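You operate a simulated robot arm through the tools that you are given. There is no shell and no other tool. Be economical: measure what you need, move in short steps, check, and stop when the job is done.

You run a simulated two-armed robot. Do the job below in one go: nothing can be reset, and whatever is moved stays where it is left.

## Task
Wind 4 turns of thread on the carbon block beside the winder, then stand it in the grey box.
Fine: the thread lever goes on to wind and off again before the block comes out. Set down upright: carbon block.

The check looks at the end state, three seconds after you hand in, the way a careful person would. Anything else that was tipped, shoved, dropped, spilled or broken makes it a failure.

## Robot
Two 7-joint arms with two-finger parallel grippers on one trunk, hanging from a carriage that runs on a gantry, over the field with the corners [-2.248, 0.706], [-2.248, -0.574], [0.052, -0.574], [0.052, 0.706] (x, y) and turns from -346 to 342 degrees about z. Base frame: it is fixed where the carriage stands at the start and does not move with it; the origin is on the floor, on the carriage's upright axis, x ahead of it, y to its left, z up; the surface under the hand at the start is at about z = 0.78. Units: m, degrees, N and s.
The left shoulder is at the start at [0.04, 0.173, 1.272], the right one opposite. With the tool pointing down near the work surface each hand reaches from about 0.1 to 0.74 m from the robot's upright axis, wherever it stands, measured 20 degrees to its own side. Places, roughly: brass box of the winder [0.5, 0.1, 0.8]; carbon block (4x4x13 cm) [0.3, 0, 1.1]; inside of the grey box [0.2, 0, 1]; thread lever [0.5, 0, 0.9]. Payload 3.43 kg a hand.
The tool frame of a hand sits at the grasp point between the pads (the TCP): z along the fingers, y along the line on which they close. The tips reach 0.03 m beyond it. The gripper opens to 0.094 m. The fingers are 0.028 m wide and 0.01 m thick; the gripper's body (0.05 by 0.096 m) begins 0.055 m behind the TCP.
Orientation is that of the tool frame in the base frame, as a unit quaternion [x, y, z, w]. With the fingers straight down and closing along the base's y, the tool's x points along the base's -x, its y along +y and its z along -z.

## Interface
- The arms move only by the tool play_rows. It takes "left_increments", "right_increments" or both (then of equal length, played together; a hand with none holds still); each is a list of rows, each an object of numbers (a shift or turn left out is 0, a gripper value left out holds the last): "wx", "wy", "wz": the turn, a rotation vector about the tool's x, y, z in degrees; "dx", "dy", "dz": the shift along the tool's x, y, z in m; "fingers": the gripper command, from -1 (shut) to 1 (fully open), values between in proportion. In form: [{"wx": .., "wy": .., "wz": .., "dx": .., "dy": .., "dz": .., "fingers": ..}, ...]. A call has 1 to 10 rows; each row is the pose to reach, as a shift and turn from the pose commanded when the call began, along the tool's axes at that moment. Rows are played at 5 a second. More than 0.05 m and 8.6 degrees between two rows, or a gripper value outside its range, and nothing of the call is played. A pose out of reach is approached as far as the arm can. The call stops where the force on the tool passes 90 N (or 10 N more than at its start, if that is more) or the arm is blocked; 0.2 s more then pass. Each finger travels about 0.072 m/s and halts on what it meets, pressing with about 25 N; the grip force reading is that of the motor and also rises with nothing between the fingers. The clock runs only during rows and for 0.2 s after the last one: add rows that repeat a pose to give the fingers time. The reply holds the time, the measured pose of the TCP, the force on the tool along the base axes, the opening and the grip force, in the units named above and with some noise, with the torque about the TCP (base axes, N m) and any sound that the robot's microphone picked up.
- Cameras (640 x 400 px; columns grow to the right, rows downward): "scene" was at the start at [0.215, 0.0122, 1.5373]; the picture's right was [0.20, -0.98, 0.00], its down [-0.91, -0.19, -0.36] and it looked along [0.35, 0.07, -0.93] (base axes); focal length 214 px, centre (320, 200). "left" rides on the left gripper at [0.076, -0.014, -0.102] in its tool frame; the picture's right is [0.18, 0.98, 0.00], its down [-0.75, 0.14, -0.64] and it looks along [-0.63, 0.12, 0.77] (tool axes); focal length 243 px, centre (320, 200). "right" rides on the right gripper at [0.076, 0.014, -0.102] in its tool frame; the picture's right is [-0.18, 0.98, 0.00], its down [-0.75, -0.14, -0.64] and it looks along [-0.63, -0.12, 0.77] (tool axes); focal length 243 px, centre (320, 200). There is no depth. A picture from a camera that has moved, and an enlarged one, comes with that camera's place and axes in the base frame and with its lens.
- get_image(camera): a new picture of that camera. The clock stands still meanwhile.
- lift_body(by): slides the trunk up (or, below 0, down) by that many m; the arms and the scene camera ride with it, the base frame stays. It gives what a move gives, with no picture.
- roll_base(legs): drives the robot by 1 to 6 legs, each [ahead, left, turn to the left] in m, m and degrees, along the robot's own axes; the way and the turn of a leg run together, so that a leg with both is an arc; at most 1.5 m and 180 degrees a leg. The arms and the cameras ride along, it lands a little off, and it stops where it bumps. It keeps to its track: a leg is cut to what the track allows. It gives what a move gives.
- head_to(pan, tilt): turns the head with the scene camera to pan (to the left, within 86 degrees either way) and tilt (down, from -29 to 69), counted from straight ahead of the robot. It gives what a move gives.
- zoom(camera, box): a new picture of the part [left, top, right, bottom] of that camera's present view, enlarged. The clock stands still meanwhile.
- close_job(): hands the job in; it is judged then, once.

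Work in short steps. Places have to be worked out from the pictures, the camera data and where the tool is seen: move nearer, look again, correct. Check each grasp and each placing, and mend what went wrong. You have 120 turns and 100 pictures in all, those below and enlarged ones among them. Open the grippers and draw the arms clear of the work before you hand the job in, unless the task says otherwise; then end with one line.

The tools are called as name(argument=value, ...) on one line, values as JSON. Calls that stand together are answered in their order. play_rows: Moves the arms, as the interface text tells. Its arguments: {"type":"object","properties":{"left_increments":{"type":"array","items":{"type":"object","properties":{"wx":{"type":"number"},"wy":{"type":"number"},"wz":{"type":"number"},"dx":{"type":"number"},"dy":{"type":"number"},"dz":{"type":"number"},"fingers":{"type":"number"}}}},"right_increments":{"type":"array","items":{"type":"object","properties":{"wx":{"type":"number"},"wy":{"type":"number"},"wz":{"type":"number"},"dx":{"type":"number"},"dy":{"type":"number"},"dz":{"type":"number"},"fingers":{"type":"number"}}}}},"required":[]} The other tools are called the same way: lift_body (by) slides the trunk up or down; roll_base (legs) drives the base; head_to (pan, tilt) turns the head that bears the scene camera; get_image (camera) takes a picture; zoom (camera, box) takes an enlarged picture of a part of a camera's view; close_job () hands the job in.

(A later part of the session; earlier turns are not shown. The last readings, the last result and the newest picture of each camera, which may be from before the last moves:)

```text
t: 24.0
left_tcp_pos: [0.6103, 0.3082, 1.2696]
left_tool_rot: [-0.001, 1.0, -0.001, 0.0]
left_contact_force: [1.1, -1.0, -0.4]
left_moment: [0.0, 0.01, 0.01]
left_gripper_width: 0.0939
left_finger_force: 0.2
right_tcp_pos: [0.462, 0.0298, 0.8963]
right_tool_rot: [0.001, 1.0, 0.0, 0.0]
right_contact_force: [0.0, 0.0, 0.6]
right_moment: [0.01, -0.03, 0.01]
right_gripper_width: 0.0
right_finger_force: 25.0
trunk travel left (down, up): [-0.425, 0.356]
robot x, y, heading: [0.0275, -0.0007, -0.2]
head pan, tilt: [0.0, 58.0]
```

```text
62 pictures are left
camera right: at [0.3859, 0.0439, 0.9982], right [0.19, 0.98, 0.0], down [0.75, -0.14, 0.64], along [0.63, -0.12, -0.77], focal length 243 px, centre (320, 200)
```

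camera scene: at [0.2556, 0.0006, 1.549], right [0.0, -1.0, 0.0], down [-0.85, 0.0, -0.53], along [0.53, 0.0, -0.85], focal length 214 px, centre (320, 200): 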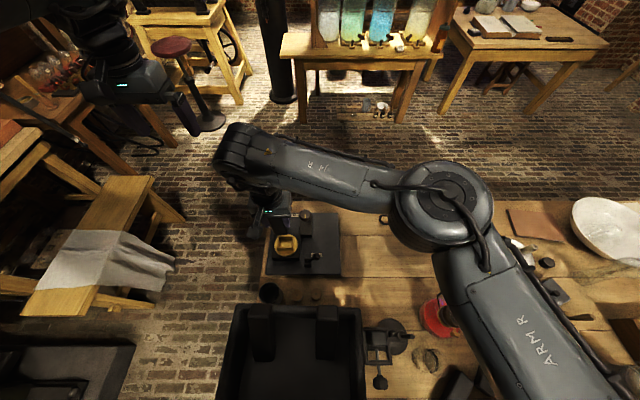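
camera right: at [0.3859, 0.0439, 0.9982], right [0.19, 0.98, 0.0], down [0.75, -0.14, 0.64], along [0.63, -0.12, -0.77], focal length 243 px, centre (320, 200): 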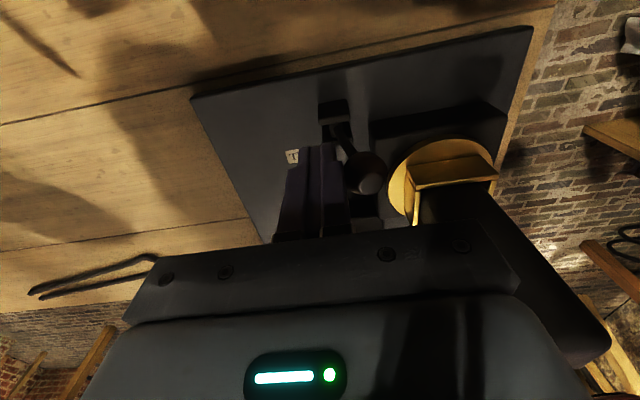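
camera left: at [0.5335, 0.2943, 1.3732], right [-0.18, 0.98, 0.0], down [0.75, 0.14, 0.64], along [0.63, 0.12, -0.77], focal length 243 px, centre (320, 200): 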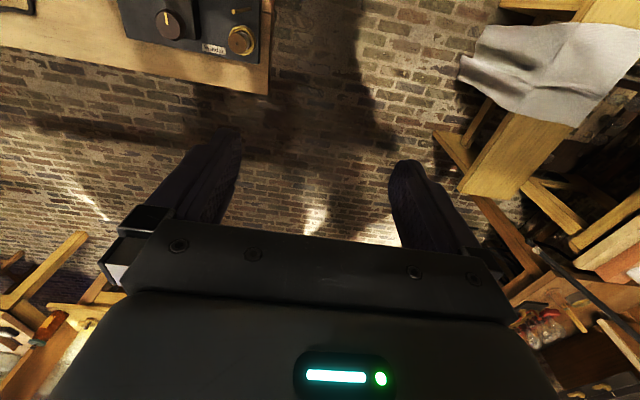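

The lever swung over to y≈0.055 with no resistance now. I push on slightly to find its end stop.

play_rows(right_increments=[{"dy": 0.005}, {"dy": 0.01}, {"dy": 0.015}, {"dy": 0.02}, {"dy": 0.02}])

get_image(camera="right")

```text
t: 25.2
left_tcp_pos: [0.6103, 0.3076, 1.2698]
left_tool_rot: [0.0, 1.0, -0.001, 0.0]
left_contact_force: [0.2, 0.0, 0.9]
left_moment: [-0.03, -0.03, 0.0]
left_gripper_width: 0.0938
left_finger_force: 0.1
right_tcp_pos: [0.4628, 0.0463, 0.8952]
right_tool_rot: [0.001, 1.0, -0.003, -0.001]
right_contact_force: [-1.9, -10.4, 3.6]
right_moment: [-0.08, 0.04, 0.01]
right_gripper_width: 0.0001
right_finger_force: 24.7
trunk travel left (down, up): [-0.425, 0.356]
robot x, y, heading: [0.0279, 0.0017, 0.2]
head pan, tilt: [0.0, 58.0]
```

```text
61 pictures are left
camera right: at [0.3869, 0.0608, 0.9985], right [0.19, 0.98, 0.0], down [0.75, -0.14, 0.64], along [0.63, -0.12, -0.77], focal length 243 px, centre (320, 200)
```

right: 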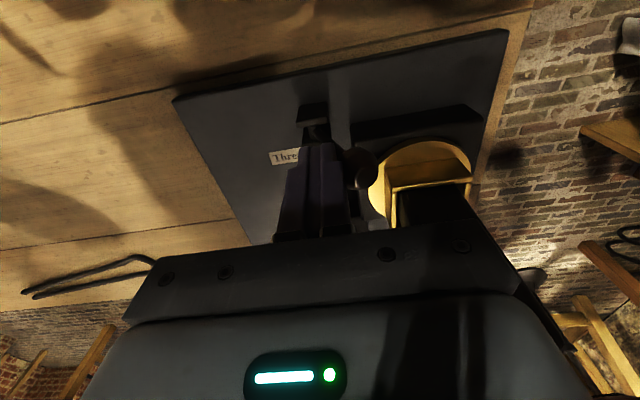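

A stop is felt at about 10 N, so the lever is fully over. I back away, rise, and look at the lever and block.

play_rows(right_increments=[{"dy": -0.03}, {"dy": -0.06}, {"dy": -0.07, "dz": -0.04}, {"dy": -0.09, "dz": -0.08}, {"dy": -0.13, "dz": -0.12}, {"dy": -0.17, "dz": -0.15}, {"dy": -0.21, "dz": -0.15}, {"dy": -0.24, "dz": -0.15}])

zoom(camera="scene", box=[245, 175, 365, 275])

```text
refused: row 5 steps farther than a row can; nothing moved
```

```text
4.00 times, centred on (305, 225) of scene
camera zoom: at [0.2554, -0.0004, 1.549], right [0.0, -1.0, 0.0], down [-0.85, 0.0, -0.53], along [0.53, 0.0, -0.85], focal length 858 px, centre (380, 100)
```

zoom: 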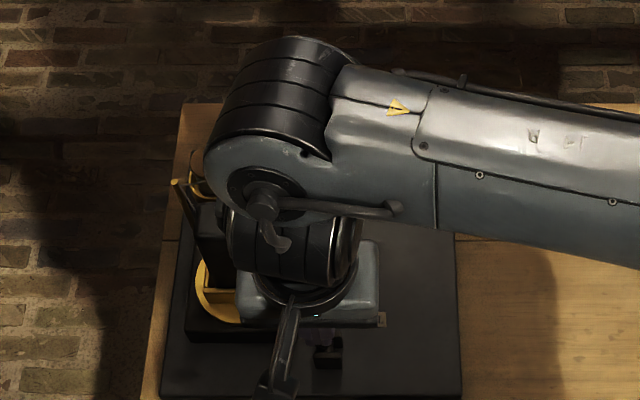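

The rows were too large, so I repeat the retreat with smaller ones.

play_rows(right_increments=[{"dy": -0.03}, {"dy": -0.06}, {"dy": -0.07, "dz": -0.04}, {"dy": -0.09, "dz": -0.08}, {"dy": -0.12, "dz": -0.11}, {"dy": -0.155, "dz": -0.14}, {"dy": -0.195, "dz": -0.14}, {"dy": -0.235, "dz": -0.14}])

zoom(camera="scene", box=[245, 175, 365, 275])

```text
t: 27.0
left_tcp_pos: [0.6098, 0.3086, 1.27]
left_tool_rot: [0.0, 1.0, 0.0, 0.0]
left_contact_force: [-0.2, -0.3, -0.3]
left_moment: [0.02, 0.01, -0.03]
left_gripper_width: 0.094
left_finger_force: 0.1
right_tcp_pos: [0.4624, -0.1857, 1.0365]
right_tool_rot: [0.0, 1.0, 0.0, 0.0]
right_contact_force: [-0.5, 0.3, -0.2]
right_moment: [-0.01, 0.01, 0.03]
right_gripper_width: 0.0001
right_finger_force: 25.3
right hand out of reach, approached as far as the arm can: row 4
trunk travel left (down, up): [-0.425, 0.356]
robot x, y, heading: [0.0264, 0.0008, -0.1]
head pan, tilt: [0.0, 58.0]
```

```text
4.00 times, centred on (305, 225) of scene
camera zoom: at [0.2554, 0.0004, 1.549], right [0.0, -1.0, 0.0], down [-0.85, 0.0, -0.53], along [0.53, 0.0, -0.85], focal length 858 px, centre (380, 100)
```

zoom: 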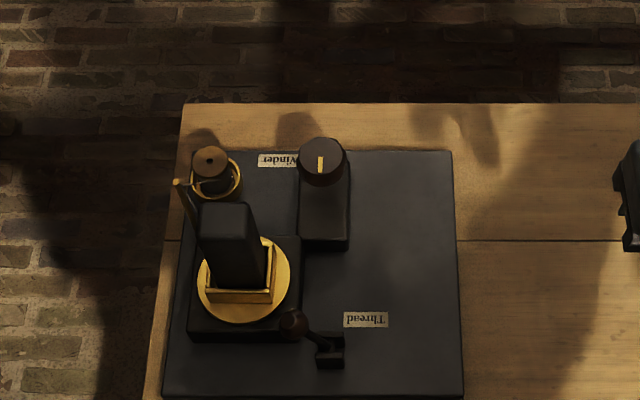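

The lever is over (on). Next is the knob, which I inspect close up with the right hand camera.

play_rows(right_increments=[{"dx": -0.01, "dy": 0.045, "fingers": 0}, {"dx": -0.02, "dy": 0.09, "fingers": 0}, {"dx": -0.03, "dy": 0.13, "fingers": 0}, {"dx": -0.04, "dy": 0.16, "fingers": 0}, {"dx": -0.04, "dy": 0.175, "fingers": 0}])

get_image(camera="right")

```text
t: 28.2
left_tcp_pos: [0.6102, 0.3106, 1.271]
left_tool_rot: [0.0, 1.0, -0.001, 0.0]
left_contact_force: [0.2, 0.2, 0.5]
left_moment: [-0.01, 0.0, 0.03]
left_gripper_width: 0.094
left_finger_force: 0.1
right_tcp_pos: [0.5029, -0.0088, 1.037]
right_tool_rot: [0.001, 1.0, 0.0, 0.001]
right_contact_force: [0.6, 0.8, -0.1]
right_moment: [-0.04, -0.04, 0.0]
right_gripper_width: 0.0468
right_finger_force: 0.0
trunk travel left (down, up): [-0.425, 0.356]
robot x, y, heading: [0.0243, 0.0011, -0.2]
head pan, tilt: [0.0, 58.0]
```

```text
58 pictures are left
camera right: at [0.4271, 0.0046, 1.1395], right [0.19, 0.98, 0.0], down [0.75, -0.14, 0.64], along [0.63, -0.12, -0.77], focal length 243 px, centre (320, 200)
```

right: 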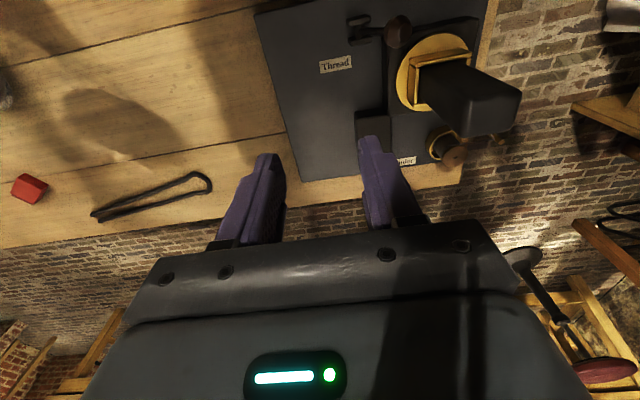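

The finger hides the knob, but the left camera sees it, so I zoom there.

zoom(camera="left", box=[130, 0, 260, 80])

zoom(camera="scene", box=[265, 185, 325, 245])

```text
4.92 times, centred on (195, 40) of left
camera zoom: at [0.5333, 0.2949, 1.3733], right [-0.18, 0.98, 0.0], down [0.75, 0.14, 0.64], along [0.63, 0.12, -0.77], focal length 1194 px, centre (935, 988)
```

zoom: 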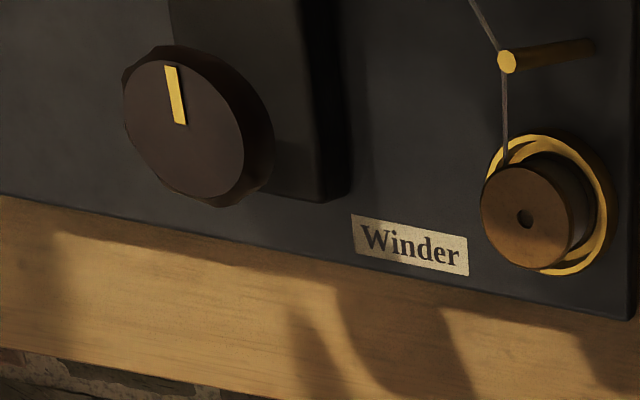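

```text
6.67 times, centred on (295, 215) of scene
camera zoom: at [0.2555, 0.001, 1.549], right [0.0, -1.0, 0.0], down [-0.85, 0.0, -0.53], along [0.53, 0.0, -0.85], focal length 1430 px, centre (487, 100)
```

zoom: 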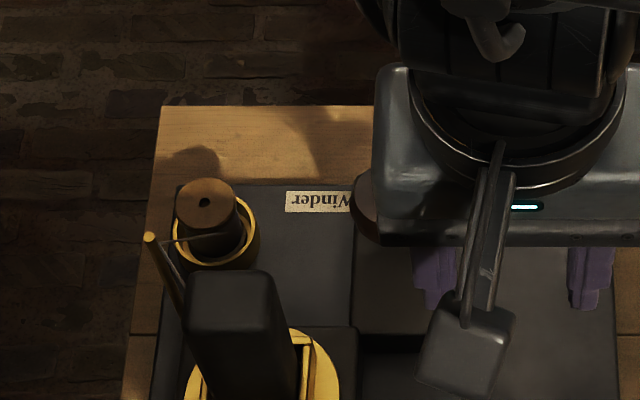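

The thread now runs from the spool over the guide. The knob is near (0.618,0.050), top z≈0.868, radius about 2 cm, pointer toward -x. I turn the right hand -80° about its axis, so its camera stays away from the block, before going over the knob.

play_rows(right_increments=[{"wz": -8, "fingers": 0.4}, {"wz": -16}, {"wz": -24}, {"wz": -32}, {"wz": -40}, {"wz": -48}, {"wz": -56}, {"wz": -64}, {"wz": -72}, {"wz": -80}])

```text
t: 30.4
left_tcp_pos: [0.6094, 0.3088, 1.2705]
left_tool_rot: [0.0, 1.0, 0.001, 0.0]
left_contact_force: [-1.0, 0.0, 0.6]
left_moment: [-0.02, 0.02, -0.03]
left_gripper_width: 0.0941
left_finger_force: 0.0
right_tcp_pos: [0.5023, -0.0096, 1.0374]
right_tool_rot: [-0.644, 0.765, 0.0, 0.001]
right_contact_force: [-1.0, 0.7, 0.2]
right_moment: [-0.04, -0.01, -0.03]
right_gripper_width: 0.0659
right_finger_force: 0.1
trunk travel left (down, up): [-0.425, 0.356]
robot x, y, heading: [0.0302, -0.0015, -0.1]
head pan, tilt: [0.0, 58.0]
```

Tool x now points to about -y. I move over the knob at this height and check.

play_rows(right_increments=[{"dx": -0.026, "dy": -0.035}, {"dx": -0.053, "dy": -0.07}, {"dx": -0.0788, "dy": -0.1038}, {"dx": -0.0788, "dy": -0.1038, "dz": 0.04}, {"dx": -0.0788, "dy": -0.1038, "dz": 0.08}, {"dx": -0.0788, "dy": -0.1038, "dz": 0.08}])

get_image(camera="right")

zoom(camera="scene", box=[245, 155, 365, 265])

zoom(camera="left", box=[130, 0, 260, 80])

```text
t: 31.8
left_tcp_pos: [0.6094, 0.309, 1.2701]
left_tool_rot: [0.0, 1.0, -0.001, 0.0]
left_contact_force: [-0.6, 0.4, -0.3]
left_moment: [-0.02, 0.04, 0.01]
left_gripper_width: 0.0939
left_finger_force: 0.0
right_tcp_pos: [0.6178, 0.0486, 0.9562]
right_tool_rot: [-0.642, 0.766, 0.0, 0.0]
right_contact_force: [0.0, -0.2, -0.5]
right_moment: [0.03, 0.0, 0.0]
right_gripper_width: 0.0658
right_finger_force: 0.0
trunk travel left (down, up): [-0.425, 0.356]
robot x, y, heading: [0.029, 0.0018, -0.0]
head pan, tilt: [0.0, 58.0]
```

```text
55 pictures are left
camera right: at [0.592, -0.0232, 1.0589], right [-0.94, 0.35, 0.0], down [0.27, 0.72, 0.64], along [0.23, 0.6, -0.77], focal length 243 px, centre (320, 200)
```

right: 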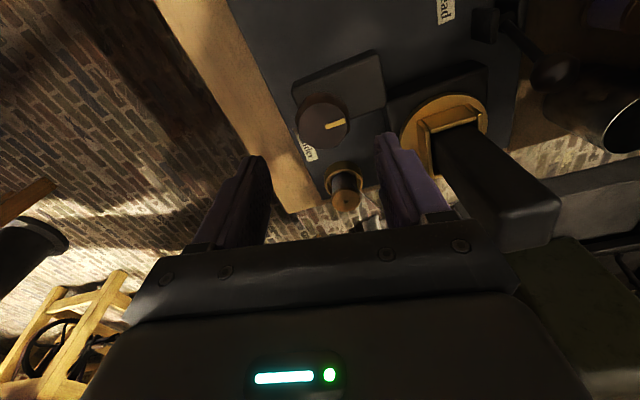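

```text
3.64 times, centred on (305, 210) of scene
camera zoom: at [0.2557, 0.0007, 1.5491], right [0.0, -1.0, 0.0], down [-0.85, 0.0, -0.53], along [0.53, 0.0, -0.85], focal length 780 px, centre (374, 164)
```

zoom: 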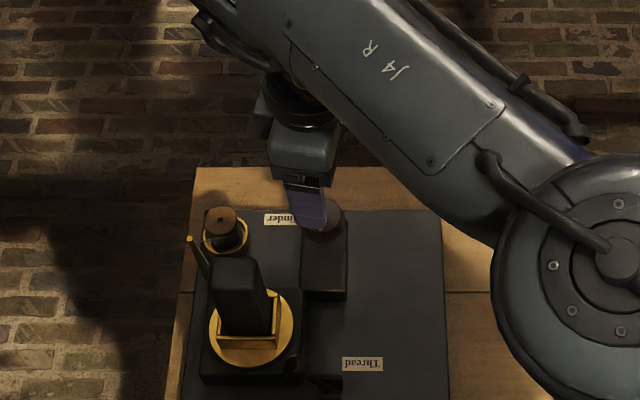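

```text
4.92 times, centred on (195, 40) of left
camera zoom: at [0.5336, 0.2945, 1.3733], right [-0.18, 0.98, 0.0], down [0.75, 0.14, 0.64], along [0.63, 0.12, -0.77], focal length 1194 px, centre (935, 988)
```

zoom: 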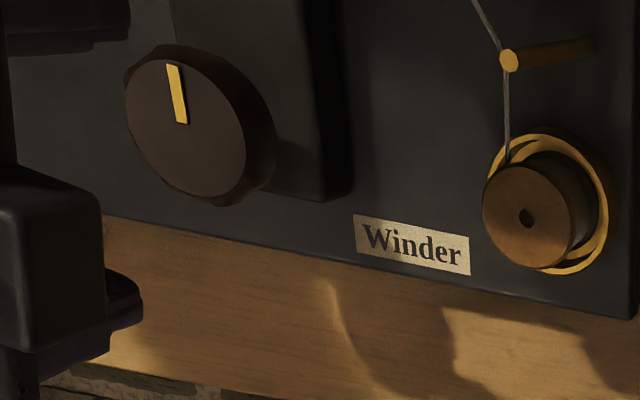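

The knob is at (0.617,0.052), 4.4 cm wide, with 6.6 cm between the fingers. I correct by 3 mm, descend to TCP 0.888 and grip.

play_rows(right_increments=[{"dx": -0.003, "dy": 0.001, "dz": 0.025}, {"dx": -0.003, "dy": 0.001, "dz": 0.05}, {"dx": -0.003, "dy": 0.001, "dz": 0.068}, {"dx": -0.003, "dy": 0.001, "dz": 0.068}])

get_image(camera="right")

zoom(camera="left", box=[130, 0, 260, 80])

```text
t: 32.8
left_tcp_pos: [0.6104, 0.3086, 1.2702]
left_tool_rot: [0.0, 1.0, 0.0, 0.0]
left_contact_force: [-0.8, -0.6, 0.1]
left_moment: [-0.04, 0.05, 0.0]
left_gripper_width: 0.094
left_finger_force: 0.1
right_tcp_pos: [0.6182, 0.0524, 0.8888]
right_tool_rot: [-0.642, 0.767, 0.0, 0.0]
right_contact_force: [-0.5, 0.3, 0.2]
right_moment: [-0.01, 0.03, 0.03]
right_gripper_width: 0.0659
right_finger_force: 0.0
trunk travel left (down, up): [-0.425, 0.356]
robot x, y, heading: [0.0286, 0.0052, 0.0]
head pan, tilt: [0.0, 58.0]
```

```text
52 pictures are left
camera right: at [0.591, -0.0197, 0.9913], right [-0.94, 0.35, 0.0], down [0.27, 0.72, 0.64], along [0.23, 0.6, -0.77], focal length 243 px, centre (320, 200)
```

right: 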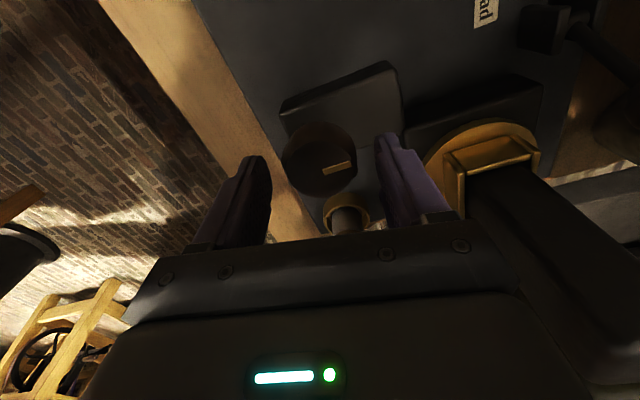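

```text
4.92 times, centred on (195, 40) of left
camera zoom: at [0.5334, 0.2947, 1.3733], right [-0.18, 0.98, 0.0], down [0.75, 0.14, 0.64], along [0.63, 0.12, -0.77], focal length 1194 px, centre (935, 988)
```

zoom: 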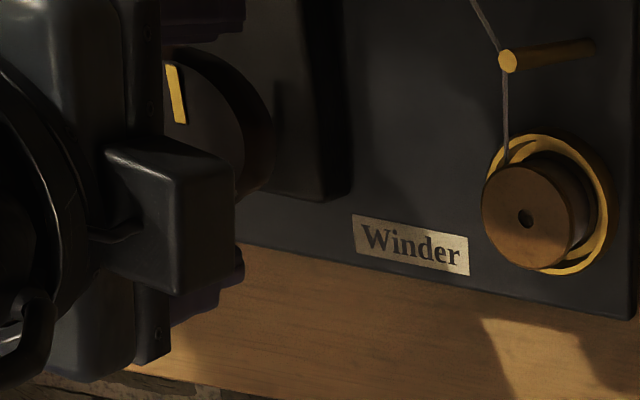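

The fingers straddle the knob, so I close on it.

play_rows(right_increments=[{"fingers": -1}, {"fingers": -1}, {"fingers": -1}, {"fingers": -1}])

get_image(camera="right")

```text
t: 33.8
left_tcp_pos: [0.6103, 0.3091, 1.2705]
left_tool_rot: [0.0, 1.0, -0.001, 0.001]
left_contact_force: [-0.3, 0.8, -0.4]
left_moment: [0.03, 0.01, -0.02]
left_gripper_width: 0.0938
left_finger_force: 0.1
right_tcp_pos: [0.6183, 0.0526, 0.8883]
right_tool_rot: [-0.643, 0.766, 0.0, 0.0]
right_contact_force: [-1.3, 0.0, -2.0]
right_moment: [-0.03, -0.47, 0.0]
right_gripper_width: 0.0433
right_finger_force: 44.9
trunk travel left (down, up): [-0.425, 0.356]
robot x, y, heading: [0.0272, 0.0012, 0.0]
head pan, tilt: [0.0, 58.0]
```

```text
50 pictures are left
camera right: at [0.5907, -0.0196, 0.9913], right [-0.94, 0.35, 0.0], down [0.27, 0.72, 0.64], along [0.23, 0.6, -0.77], focal length 243 px, centre (320, 200)
```

right: 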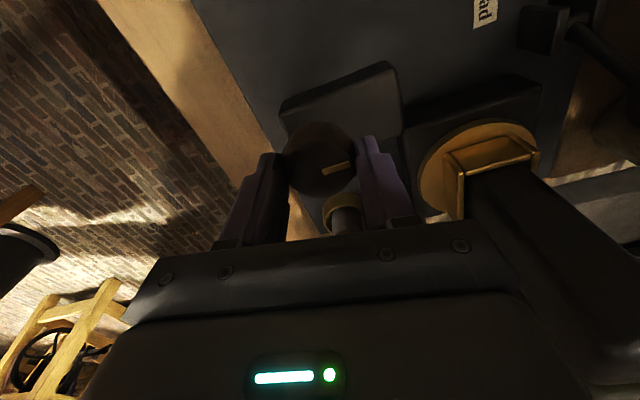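

Gripped at 4.3 cm. I turn clockwise (seen from above) by 40° and watch torque, sound and block.

play_rows(right_increments=[{"wz": 8}, {"wz": 16}, {"wz": 24}, {"wz": 32}, {"wz": 40}])

zoom(camera="scene", box=[245, 175, 365, 275])

get_image(camera="right")

```text
t: 35.0
left_tcp_pos: [0.6111, 0.3097, 1.2706]
left_tool_rot: [0.0, 1.0, 0.0, 0.0]
left_contact_force: [1.1, 0.4, 0.2]
left_moment: [-0.03, -0.01, -0.03]
left_gripper_width: 0.0941
left_finger_force: 0.1
right_tcp_pos: [0.6183, 0.052, 0.8885]
right_tool_rot: [-0.34, 0.94, 0.0, 0.0]
right_contact_force: [5.8, 0.3, -8.8]
right_moment: [0.49, 0.32, 0.0]
right_gripper_width: 0.0434
right_finger_force: 45.0
trunk travel left (down, up): [-0.425, 0.356]
robot x, y, heading: [0.0251, 0.0017, -0.1]
head pan, tilt: [0.0, 58.0]
```

```text
4.00 times, centred on (305, 225) of scene
camera zoom: at [0.2559, 0.001, 1.549], right [0.0, -1.0, 0.0], down [-0.85, 0.0, -0.53], along [0.53, 0.0, -0.85], focal length 858 px, centre (380, 100)
```

zoom: 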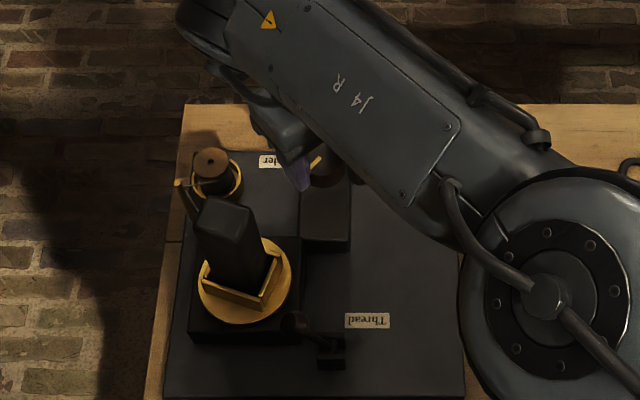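

```text
48 pictures are left
camera right: at [0.5512, 0.0145, 0.9912], right [-0.49, 0.87, 0.0], down [0.67, 0.37, 0.64], along [0.56, 0.31, -0.77], focal length 243 px, centre (320, 200)
```

right: 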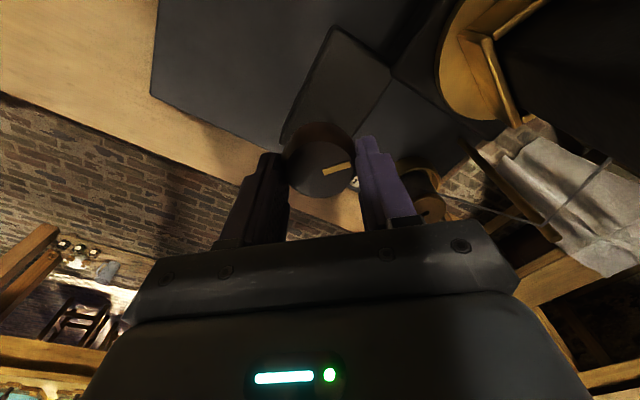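

The brass box and block turn with the knob about 1:1, so it works as a hand crank and 4 turns means 1440° of winding with regrasps. I turn 30° more (70° in total), then open at the same height and swing the hand back to see how far it can go.

play_rows(right_increments=[{"wz": 7.5}, {"wz": 15}, {"wz": 22.5}, {"wz": 30}, {"wz": 30}])

play_rows(right_increments=[{"fingers": 0.4}, {"fingers": 0.4}, {"wz": -8}, {"wz": -16}, {"wz": -24}, {"wz": -32}, {"wz": -40}, {"wz": -48}, {"wz": -56}, {"wz": -64}])

play_rows(right_increments=[{"wz": -8}, {"wz": -16}, {"wz": -24}, {"wz": -32}, {"wz": -40}, {"wz": -48}, {"wz": -56}, {"wz": -64}, {"wz": -72}, {"wz": -80}])

get_image(camera="right")

zoom(camera="scene", box=[245, 175, 365, 275])

```text
t: 36.2
left_tcp_pos: [0.6112, 0.3082, 1.2713]
left_tool_rot: [0.0, 1.0, 0.001, 0.001]
left_contact_force: [0.2, 0.5, 0.0]
left_moment: [0.0, -0.03, 0.02]
left_gripper_width: 0.0941
left_finger_force: 0.1
right_tcp_pos: [0.6181, 0.0514, 0.8878]
right_tool_rot: [-0.085, 0.996, 0.0, 0.0]
right_contact_force: [9.6, -1.1, -15.2]
right_moment: [0.45, -0.23, -0.01]
right_gripper_width: 0.0434
right_finger_force: 45.2
trunk travel left (down, up): [-0.425, 0.356]
robot x, y, heading: [0.0254, 0.0017, -0.4]
head pan, tilt: [0.0, 58.0]
```

```text
t: 38.4
left_tcp_pos: [0.6102, 0.3104, 1.2706]
left_tool_rot: [0.0, 1.0, 0.0, 0.0]
left_contact_force: [-0.3, -0.2, 0.8]
left_moment: [0.01, 0.0, 0.01]
left_gripper_width: 0.0942
left_finger_force: 0.1
right_tcp_pos: [0.6192, 0.0522, 0.8893]
right_tool_rot: [-0.602, 0.799, -0.001, 0.0]
right_contact_force: [0.0, 0.4, 0.4]
right_moment: [0.02, 0.0, 0.0]
right_gripper_width: 0.0657
right_finger_force: 0.0
trunk travel left (down, up): [-0.425, 0.356]
robot x, y, heading: [0.0306, 0.0027, -0.3]
head pan, tilt: [0.0, 58.0]
```

```text
t: 40.6
left_tcp_pos: [0.6111, 0.3096, 1.2711]
left_tool_rot: [0.0, 1.0, 0.0, 0.0]
left_contact_force: [0.5, -0.3, -0.4]
left_moment: [-0.01, -0.01, 0.01]
left_gripper_width: 0.0942
left_finger_force: 0.0
right_tcp_pos: [0.6192, 0.0534, 0.8894]
right_tool_rot: [0.974, -0.225, 0.0, 0.0]
right_contact_force: [-0.1, -0.5, -0.2]
right_moment: [0.03, -0.01, 0.01]
right_gripper_width: 0.0658
right_finger_force: 0.2
trunk travel left (down, up): [-0.425, 0.356]
robot x, y, heading: [0.0274, -0.0017, -0.0]
head pan, tilt: [0.0, 58.0]
```

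```text
47 pictures are left
camera right: at [0.681, 0.0061, 0.991], right [-0.59, -0.8, 0.0], down [-0.62, 0.46, 0.64], along [-0.52, 0.38, -0.77], focal length 243 px, centre (320, 200)
```

right: 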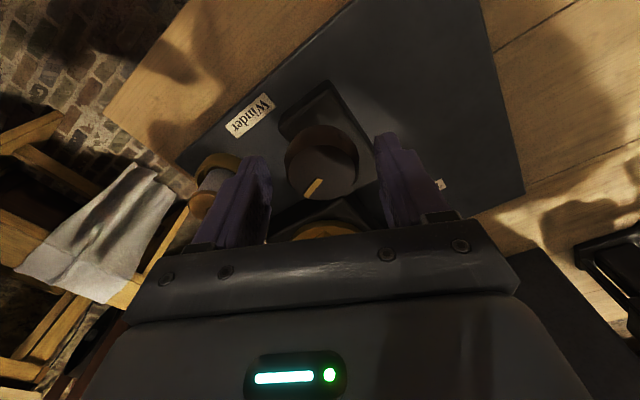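

```text
4.00 times, centred on (305, 225) of scene
camera zoom: at [0.2555, 0.0009, 1.549], right [0.0, -1.0, 0.0], down [-0.85, 0.0, -0.53], along [0.53, 0.0, -0.85], focal length 858 px, centre (380, 100)
```

zoom: 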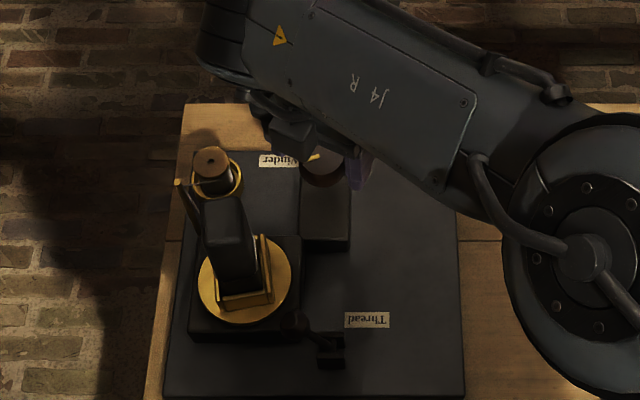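

1:1 is confirmed: 70° on the knob put the block at about 70°. The hand also reaches a far yaw easily. I swing back 26° more, close, and turn 170°.

play_rows(right_increments=[{"wz": -6.5}, {"wz": -13}, {"wz": -19.5}, {"wz": -26}, {"wz": -26, "fingers": -1}, {"wz": -26, "fingers": -1}, {"wz": -26, "fingers": -1}, {"wz": -26, "fingers": -1}])

play_rows(right_increments=[{"wz": 8.5}, {"wz": 17}, {"wz": 25.5}, {"wz": 34}, {"wz": 42.5}, {"wz": 51}, {"wz": 59.5}, {"wz": 68}, {"wz": 76.5}, {"wz": 85}])

play_rows(right_increments=[{"wz": 8.5}, {"wz": 17}, {"wz": 25.5}, {"wz": 34}, {"wz": 42.5}, {"wz": 51}, {"wz": 59.5}, {"wz": 68}, {"wz": 76.5}, {"wz": 85}])

zoom(camera="scene", box=[245, 175, 365, 275])

```text
t: 42.4
left_tcp_pos: [0.6108, 0.309, 1.2703]
left_tool_rot: [0.0, 1.0, 0.0, 0.0]
left_contact_force: [-0.2, -0.4, -0.3]
left_moment: [-0.04, 0.02, 0.01]
left_gripper_width: 0.094
left_finger_force: 0.1
right_tcp_pos: [0.6186, 0.0515, 0.8888]
right_tool_rot: [1.0, -0.001, 0.001, 0.0]
right_contact_force: [0.6, -3.7, 1.2]
right_moment: [0.36, 0.0, 0.01]
right_gripper_width: 0.0431
right_finger_force: 45.1
trunk travel left (down, up): [-0.425, 0.356]
robot x, y, heading: [0.0271, -0.0007, -0.1]
head pan, tilt: [0.0, 58.0]
```

```text
t: 44.6
left_tcp_pos: [0.6087, 0.3086, 1.2704]
left_tool_rot: [0.0, 1.0, -0.001, 0.0]
left_contact_force: [0.0, -0.7, 0.4]
left_moment: [0.0, -0.02, 0.0]
left_gripper_width: 0.0942
left_finger_force: 0.2
right_tcp_pos: [0.618, 0.051, 0.8878]
right_tool_rot: [0.736, -0.677, 0.001, 0.0]
right_contact_force: [-8.6, -7.0, 13.5]
right_moment: [0.0, -0.11, 0.07]
right_gripper_width: 0.0433
right_finger_force: 45.1
trunk travel left (down, up): [-0.425, 0.356]
robot x, y, heading: [0.0302, 0.0004, 0.2]
head pan, tilt: [0.0, 58.0]
```

```text
t: 46.8
left_tcp_pos: [0.6104, 0.3088, 1.2698]
left_tool_rot: [0.001, 1.0, 0.0, 0.0]
left_contact_force: [-0.4, -0.9, -0.5]
left_moment: [-0.03, 0.03, 0.0]
left_gripper_width: 0.0941
left_finger_force: 0.1
right_tcp_pos: [0.6176, 0.0514, 0.8889]
right_tool_rot: [-0.085, 0.996, 0.0, 0.0]
right_contact_force: [-13.2, -7.2, 22.3]
right_moment: [0.18, 0.78, -0.02]
right_gripper_width: 0.0429
right_finger_force: 45.1
trunk travel left (down, up): [-0.425, 0.356]
robot x, y, heading: [0.0218, 0.0016, -0.1]
head pan, tilt: [0.0, 58.0]
```

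```text
4.00 times, centred on (305, 225) of scene
camera zoom: at [0.2551, 0.0004, 1.5489], right [0.0, -1.0, 0.0], down [-0.85, 0.0, -0.53], along [0.53, 0.0, -0.85], focal length 858 px, centre (380, 100)
```

zoom: 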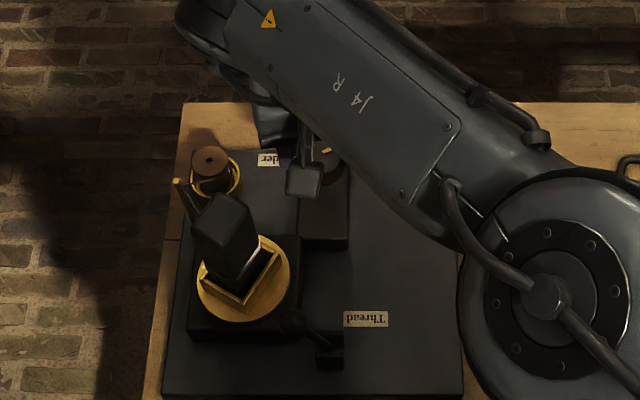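

240° done (the block shows about 60° past square, as expected). Now a full cycle: open, swing back 170°, regrip, turn 170°.

play_rows(right_increments=[{"fingers": 0.4}, {"fingers": 0.4}, {"wz": -8.5}, {"wz": -17}, {"wz": -25.5}, {"wz": -34}, {"wz": -42.5}, {"wz": -51}, {"wz": -59.5}, {"wz": -68}])

play_rows(right_increments=[{"wz": -8.5}, {"wz": -17}, {"wz": -25.5}, {"wz": -34}, {"wz": -42.5}, {"wz": -51}, {"wz": -59.5}, {"wz": -68}, {"wz": -76.5}, {"wz": -85}])

play_rows(right_increments=[{"wz": -8.5}, {"wz": -17}, {"wz": -17}, {"wz": -17, "fingers": -1}, {"wz": -17, "fingers": -1}, {"wz": -17, "fingers": -1}, {"wz": -17, "fingers": -1}])

play_rows(right_increments=[{"wz": 8.5}, {"wz": 17}, {"wz": 25.5}, {"wz": 34}, {"wz": 42.5}, {"wz": 51}, {"wz": 59.5}, {"wz": 68}, {"wz": 76.5}, {"wz": 85}])

play_rows(right_increments=[{"wz": 8.5}, {"wz": 17}, {"wz": 25.5}, {"wz": 34}, {"wz": 42.5}, {"wz": 51}, {"wz": 59.5}, {"wz": 68}, {"wz": 76.5}, {"wz": 85}])

get_image(camera="right")

zoom(camera="scene", box=[245, 175, 365, 275])

```text
t: 49.0
left_tcp_pos: [0.6107, 0.3092, 1.2703]
left_tool_rot: [0.0, 1.0, 0.0, 0.0]
left_contact_force: [-1.0, -0.2, -0.4]
left_moment: [0.0, 0.03, -0.01]
left_gripper_width: 0.094
left_finger_force: 0.1
right_tcp_pos: [0.6181, 0.0514, 0.8892]
right_tool_rot: [-0.63, 0.776, 0.0, 0.0]
right_contact_force: [0.3, -0.5, -0.3]
right_moment: [0.02, -0.04, 0.02]
right_gripper_width: 0.0658
right_finger_force: 0.0
trunk travel left (down, up): [-0.425, 0.356]
robot x, y, heading: [0.0258, 0.0007, 0.2]
head pan, tilt: [0.0, 58.0]
```

```text
t: 51.2
left_tcp_pos: [0.6102, 0.3087, 1.2704]
left_tool_rot: [0.0, 1.0, 0.0, 0.0]
left_contact_force: [-0.2, 0.5, 1.0]
left_moment: [0.0, 0.01, -0.03]
left_gripper_width: 0.0942
left_finger_force: 0.0
right_tcp_pos: [0.6166, 0.0513, 0.8895]
right_tool_rot: [0.989, -0.147, 0.0, 0.0]
right_contact_force: [0.8, 0.2, -0.7]
right_moment: [0.0, -0.03, -0.02]
right_gripper_width: 0.0658
right_finger_force: 0.0
trunk travel left (down, up): [-0.425, 0.356]
robot x, y, heading: [0.0271, -0.0009, 0.1]
head pan, tilt: [0.0, 58.0]
```

```text
t: 52.8
left_tcp_pos: [0.6101, 0.3087, 1.2705]
left_tool_rot: [0.001, 1.0, 0.0, 0.0]
left_contact_force: [-0.5, 0.2, 0.2]
left_moment: [-0.01, -0.01, -0.03]
left_gripper_width: 0.0943
left_finger_force: 0.1
right_tcp_pos: [0.6181, 0.0525, 0.8887]
right_tool_rot: [1.0, 0.0, 0.0, 0.001]
right_contact_force: [1.3, -2.9, -1.8]
right_moment: [-0.05, 0.15, 0.01]
right_gripper_width: 0.0432
right_finger_force: 45.0
trunk travel left (down, up): [-0.425, 0.356]
robot x, y, heading: [0.0247, 0.0016, 0.1]
head pan, tilt: [0.0, 58.0]
```

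```text
t: 55.0
left_tcp_pos: [0.6103, 0.3077, 1.27]
left_tool_rot: [0.0, 1.0, -0.001, 0.001]
left_contact_force: [1.3, -0.4, 0.1]
left_moment: [0.0, -0.02, 0.02]
left_gripper_width: 0.0939
left_finger_force: 0.1
right_tcp_pos: [0.6178, 0.0508, 0.8881]
right_tool_rot: [0.736, -0.677, 0.002, 0.001]
right_contact_force: [-8.8, -6.6, 16.2]
right_moment: [0.33, 0.53, -0.01]
right_gripper_width: 0.0433
right_finger_force: 45.4
trunk travel left (down, up): [-0.425, 0.356]
robot x, y, heading: [0.0272, 0.0, 0.0]
head pan, tilt: [0.0, 58.0]
```

```text
t: 57.2
left_tcp_pos: [0.609, 0.3084, 1.2703]
left_tool_rot: [0.0, 1.0, -0.001, 0.0]
left_contact_force: [0.7, -0.3, 0.4]
left_moment: [0.0, -0.02, -0.03]
left_gripper_width: 0.0939
left_finger_force: 0.1
right_tcp_pos: [0.6169, 0.0512, 0.8884]
right_tool_rot: [-0.086, 0.996, -0.001, 0.0]
right_contact_force: [-19.3, -6.8, 36.0]
right_moment: [0.05, 0.44, -0.01]
right_gripper_width: 0.0434
right_finger_force: 44.8
trunk travel left (down, up): [-0.425, 0.356]
robot x, y, heading: [0.0282, -0.0021, -0.0]
head pan, tilt: [0.0, 58.0]
```

```text
44 pictures are left
camera right: at [0.54, 0.0526, 0.991], right [0.01, 1.0, 0.0], down [0.77, -0.01, 0.64], along [0.64, -0.01, -0.77], focal length 243 px, centre (320, 200)
```

right: 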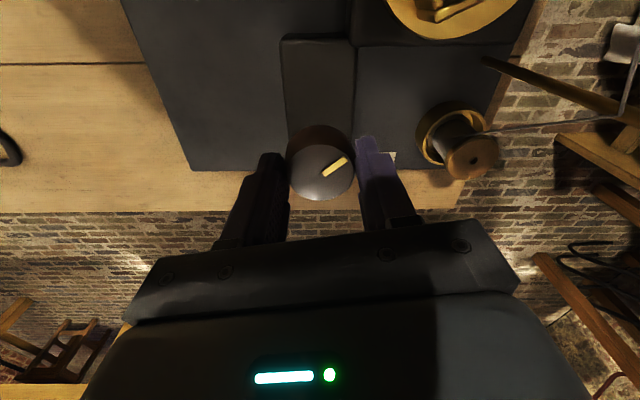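

```text
4.00 times, centred on (305, 225) of scene
camera zoom: at [0.255, 0.0003, 1.549], right [0.0, -1.0, 0.0], down [-0.85, 0.0, -0.53], along [0.53, 0.0, -0.85], focal length 858 px, centre (380, 100)
```

zoom: 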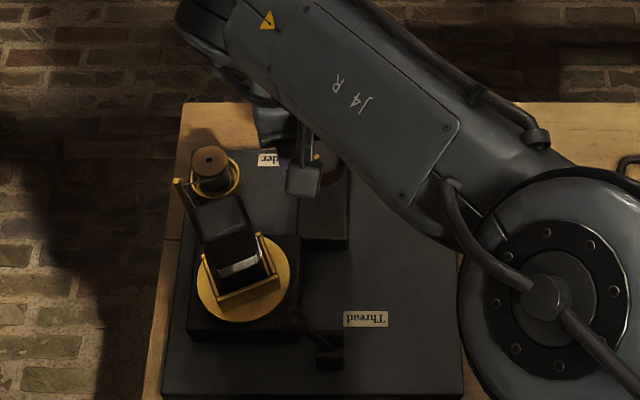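

Thread shows on the block. The knob pointer reads about 50° past one turn (410°), as expected, so I check the block's angle in a closer view.

zoom(camera="scene", box=[270, 210, 330, 260])

```text
8.00 times, centred on (300, 235) of scene
camera zoom: at [0.255, 0.0003, 1.549], right [0.0, -1.0, 0.0], down [-0.85, 0.0, -0.53], along [0.53, 0.0, -0.85], focal length 1716 px, centre (480, -80)
```

zoom: 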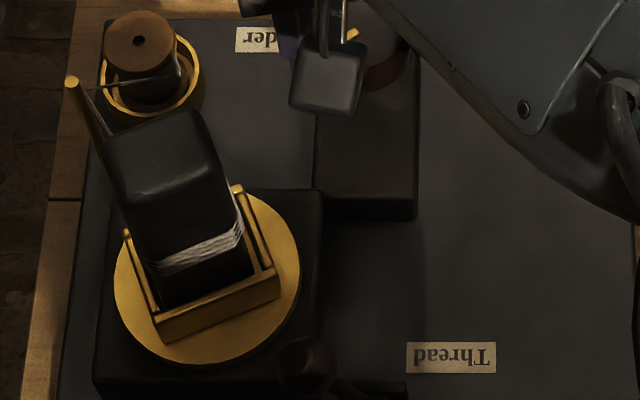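

The block's angle (about 64° past square) does not quite match the knob's 50°, so it may not be a rigid crank but a motor running over time. I check by letting the clock run briefly with no motion, and looking again.

play_rows(right_increments=[{"wz": 0}])

zoom(camera="scene", box=[270, 210, 330, 260])

zoom(camera="right", box=[280, 110, 370, 210])

```text
t: 57.6
left_tcp_pos: [0.6091, 0.3081, 1.2695]
left_tool_rot: [0.0, 1.0, 0.001, 0.0]
left_contact_force: [0.3, 0.2, 0.3]
left_moment: [0.02, -0.01, -0.01]
left_gripper_width: 0.0941
left_finger_force: 0.1
right_tcp_pos: [0.6174, 0.0512, 0.8886]
right_tool_rot: [-0.086, 0.996, -0.001, 0.0]
right_contact_force: [-20.3, -5.7, 36.7]
right_moment: [0.1, 0.37, 0.0]
right_gripper_width: 0.0433
right_finger_force: 45.2
trunk travel left (down, up): [-0.425, 0.356]
robot x, y, heading: [0.0266, 0.0022, -0.1]
head pan, tilt: [0.0, 58.0]
```

```text
8.00 times, centred on (300, 235) of scene
camera zoom: at [0.2551, 0.0003, 1.549], right [0.0, -1.0, 0.0], down [-0.85, 0.0, -0.53], along [0.53, 0.0, -0.85], focal length 1716 px, centre (480, -80)
```

zoom: 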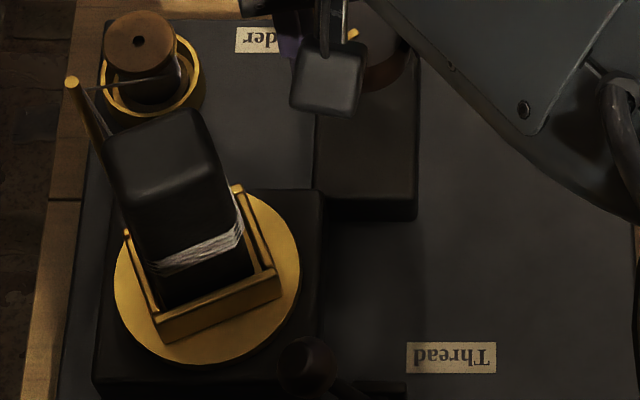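

```text
4.00 times, centred on (325, 160) of right
camera zoom: at [0.5401, 0.0524, 0.9909], right [0.01, 1.0, 0.0], down [0.77, -0.01, 0.64], along [0.64, -0.01, -0.77], focal length 970 px, centre (300, 360)
```

zoom: 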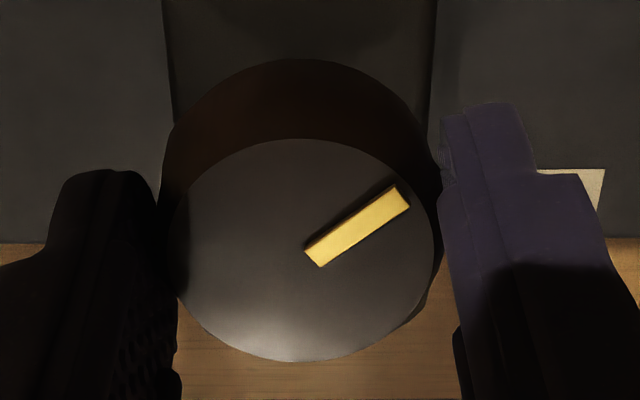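

No motion over time, so it is geared, but several strands are visible, so the ratio may not be 1:1. I look closely at the strands.

zoom(camera="scene", box=[280, 232, 306, 250])

zoom(camera="right", box=[400, 0, 640, 180])

```text
16.00 times, centred on (293, 241) of scene
camera zoom: at [0.2551, 0.0003, 1.549], right [0.0, -1.0, 0.0], down [-0.85, 0.0, -0.53], along [0.53, 0.0, -0.85], focal length 3432 px, centre (752, -456)
```

zoom: 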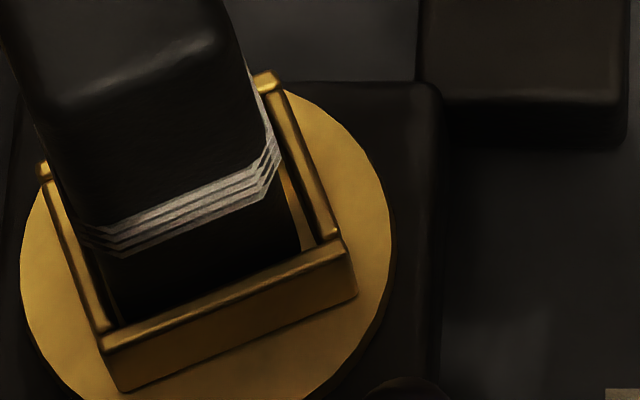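

```text
2.22 times, centred on (520, 90) of right
camera zoom: at [0.5401, 0.0524, 0.9909], right [0.01, 1.0, 0.0], down [0.77, -0.01, 0.64], along [0.64, -0.01, -0.77], focal length 539 px, centre (-124, 444)
```

zoom: 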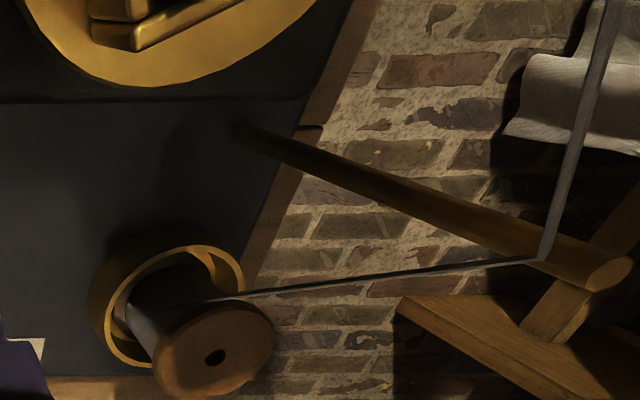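

Four strands are visible already. To measure the real ratio I turn the knob forward by only 6° and compare the box angle.

play_rows(right_increments=[{"wz": 6}, {"wz": 6}])

zoom(camera="scene", box=[280, 232, 306, 250])

```text
t: 58.2
left_tcp_pos: [0.6083, 0.3078, 1.2705]
left_tool_rot: [0.0, 1.0, -0.001, 0.0]
left_contact_force: [-0.4, 0.1, 0.2]
left_moment: [0.02, -0.01, -0.01]
left_gripper_width: 0.0942
left_finger_force: 0.0
right_tcp_pos: [0.6173, 0.0519, 0.8882]
right_tool_rot: [-0.034, 0.999, -0.001, 0.001]
right_contact_force: [-18.8, -6.2, 36.2]
right_moment: [0.07, 0.27, -0.01]
right_gripper_width: 0.0433
right_finger_force: 45.2
trunk travel left (down, up): [-0.425, 0.356]
robot x, y, heading: [0.0263, -0.001, -0.2]
head pan, tilt: [0.0, 58.0]
```

```text
16.00 times, centred on (293, 241) of scene
camera zoom: at [0.2551, 0.0004, 1.549], right [0.0, -1.0, 0.0], down [-0.85, 0.0, -0.53], along [0.53, 0.0, -0.85], focal length 3432 px, centre (752, -456)
```

zoom: 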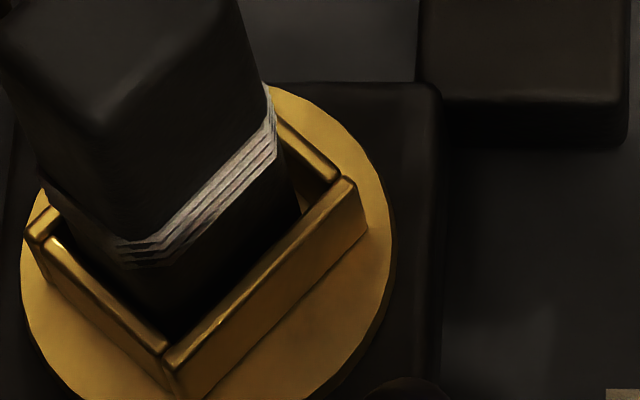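

A 6° knob turn moved the box about 24° the other way, so the gear is 4:1. One knob turn gives four block turns, and at 416° I'm at about 4.6 turns. I turn the knob back 56° to pointer home (exactly 4 turns) while watching the thread unwind.

play_rows(right_increments=[{"wz": -4}, {"wz": -8}, {"wz": -12}, {"wz": -16}, {"wz": -20}, {"wz": -24}, {"wz": -28}, {"wz": -28}])

zoom(camera="scene", box=[270, 210, 330, 260])

get_image(camera="right")

```text
t: 60.0
left_tcp_pos: [0.6098, 0.3081, 1.2705]
left_tool_rot: [0.0, 1.0, 0.0, 0.0]
left_contact_force: [-1.1, 0.0, -0.1]
left_moment: [-0.01, -0.03, 0.01]
left_gripper_width: 0.094
left_finger_force: 0.0
right_tcp_pos: [0.6166, 0.0513, 0.8904]
right_tool_rot: [-0.275, 0.961, 0.001, -0.001]
right_contact_force: [-12.0, -4.8, 20.5]
right_moment: [0.02, 0.0, -0.02]
right_gripper_width: 0.0429
right_finger_force: 44.6
trunk travel left (down, up): [-0.425, 0.356]
robot x, y, heading: [0.0251, 0.0033, 0.1]
head pan, tilt: [0.0, 58.0]
```

```text
8.00 times, centred on (300, 235) of scene
camera zoom: at [0.2552, 0.0005, 1.5488], right [0.0, -1.0, 0.0], down [-0.85, 0.0, -0.53], along [0.53, 0.0, -0.85], focal length 1716 px, centre (480, -80)
```

zoom: 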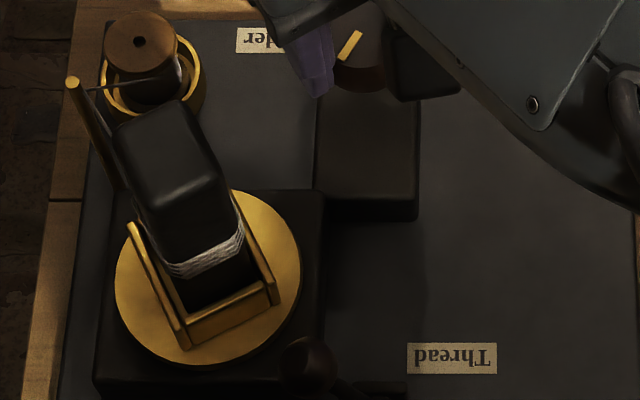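

```text
35 pictures are left
camera right: at [0.5457, 0.0233, 0.9907], right [-0.36, 0.93, 0.0], down [0.71, 0.28, 0.64], along [0.6, 0.23, -0.77], focal length 243 px, centre (320, 200)
```

right: 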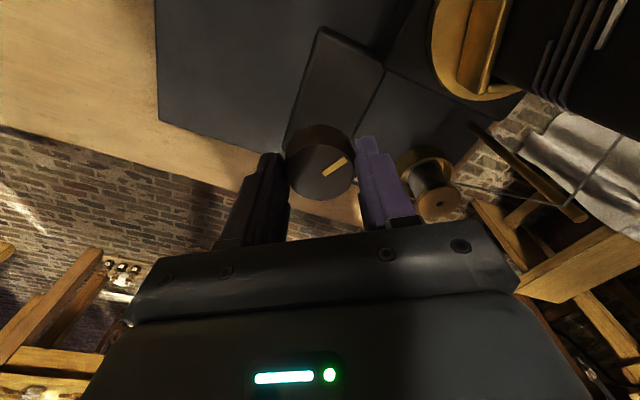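

It follows back. I continue 28° to bring the pointer home.

play_rows(right_increments=[{"wz": -4}, {"wz": -8}, {"wz": -12}, {"wz": -16}, {"wz": -20}, {"wz": -24}, {"wz": -28}, {"wz": -28}])

zoom(camera="scene", box=[270, 210, 330, 260])

get_image(camera="right")

```text
t: 61.8
left_tcp_pos: [0.6096, 0.3079, 1.2698]
left_tool_rot: [0.0, 1.0, 0.0, 0.0]
left_contact_force: [-0.7, 0.4, 0.1]
left_moment: [0.03, -0.01, 0.01]
left_gripper_width: 0.0939
left_finger_force: 0.1
right_tcp_pos: [0.617, 0.0501, 0.8885]
right_tool_rot: [-0.5, 0.866, -0.002, 0.0]
right_contact_force: [-6.2, -4.8, 8.4]
right_moment: [0.06, -0.08, 0.0]
right_gripper_width: 0.0429
right_finger_force: 45.0
trunk travel left (down, up): [-0.425, 0.356]
robot x, y, heading: [0.028, 0.0006, -0.1]
head pan, tilt: [0.0, 58.0]
```

```text
8.00 times, centred on (300, 235) of scene
camera zoom: at [0.2553, 0.0005, 1.5489], right [0.0, -1.0, 0.0], down [-0.85, 0.0, -0.53], along [0.53, 0.0, -0.85], focal length 1716 px, centre (480, -80)
```

zoom: 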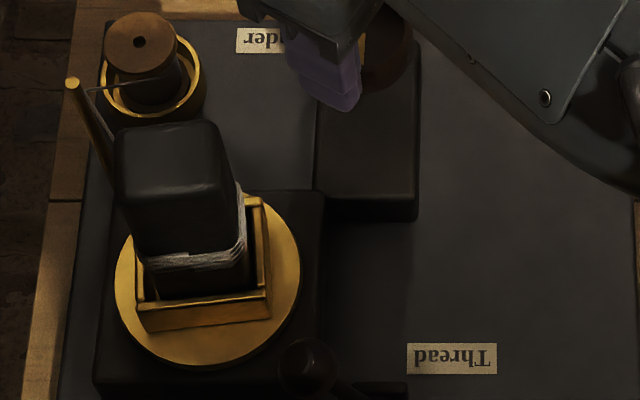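

```text
33 pictures are left
camera right: at [0.5674, -0.0074, 0.9907], right [-0.76, 0.65, 0.0], down [0.5, 0.58, 0.64], along [0.42, 0.49, -0.77], focal length 243 px, centre (320, 200)
```

right: 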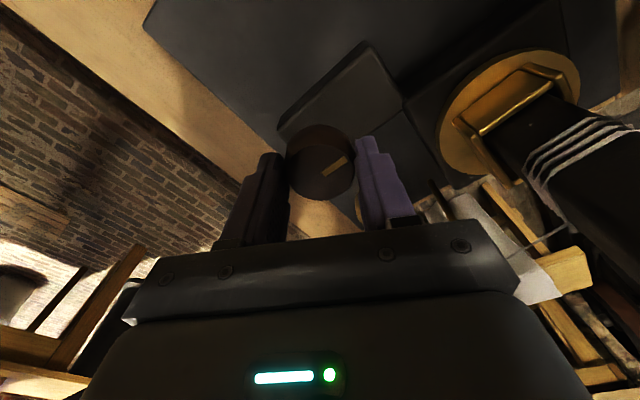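

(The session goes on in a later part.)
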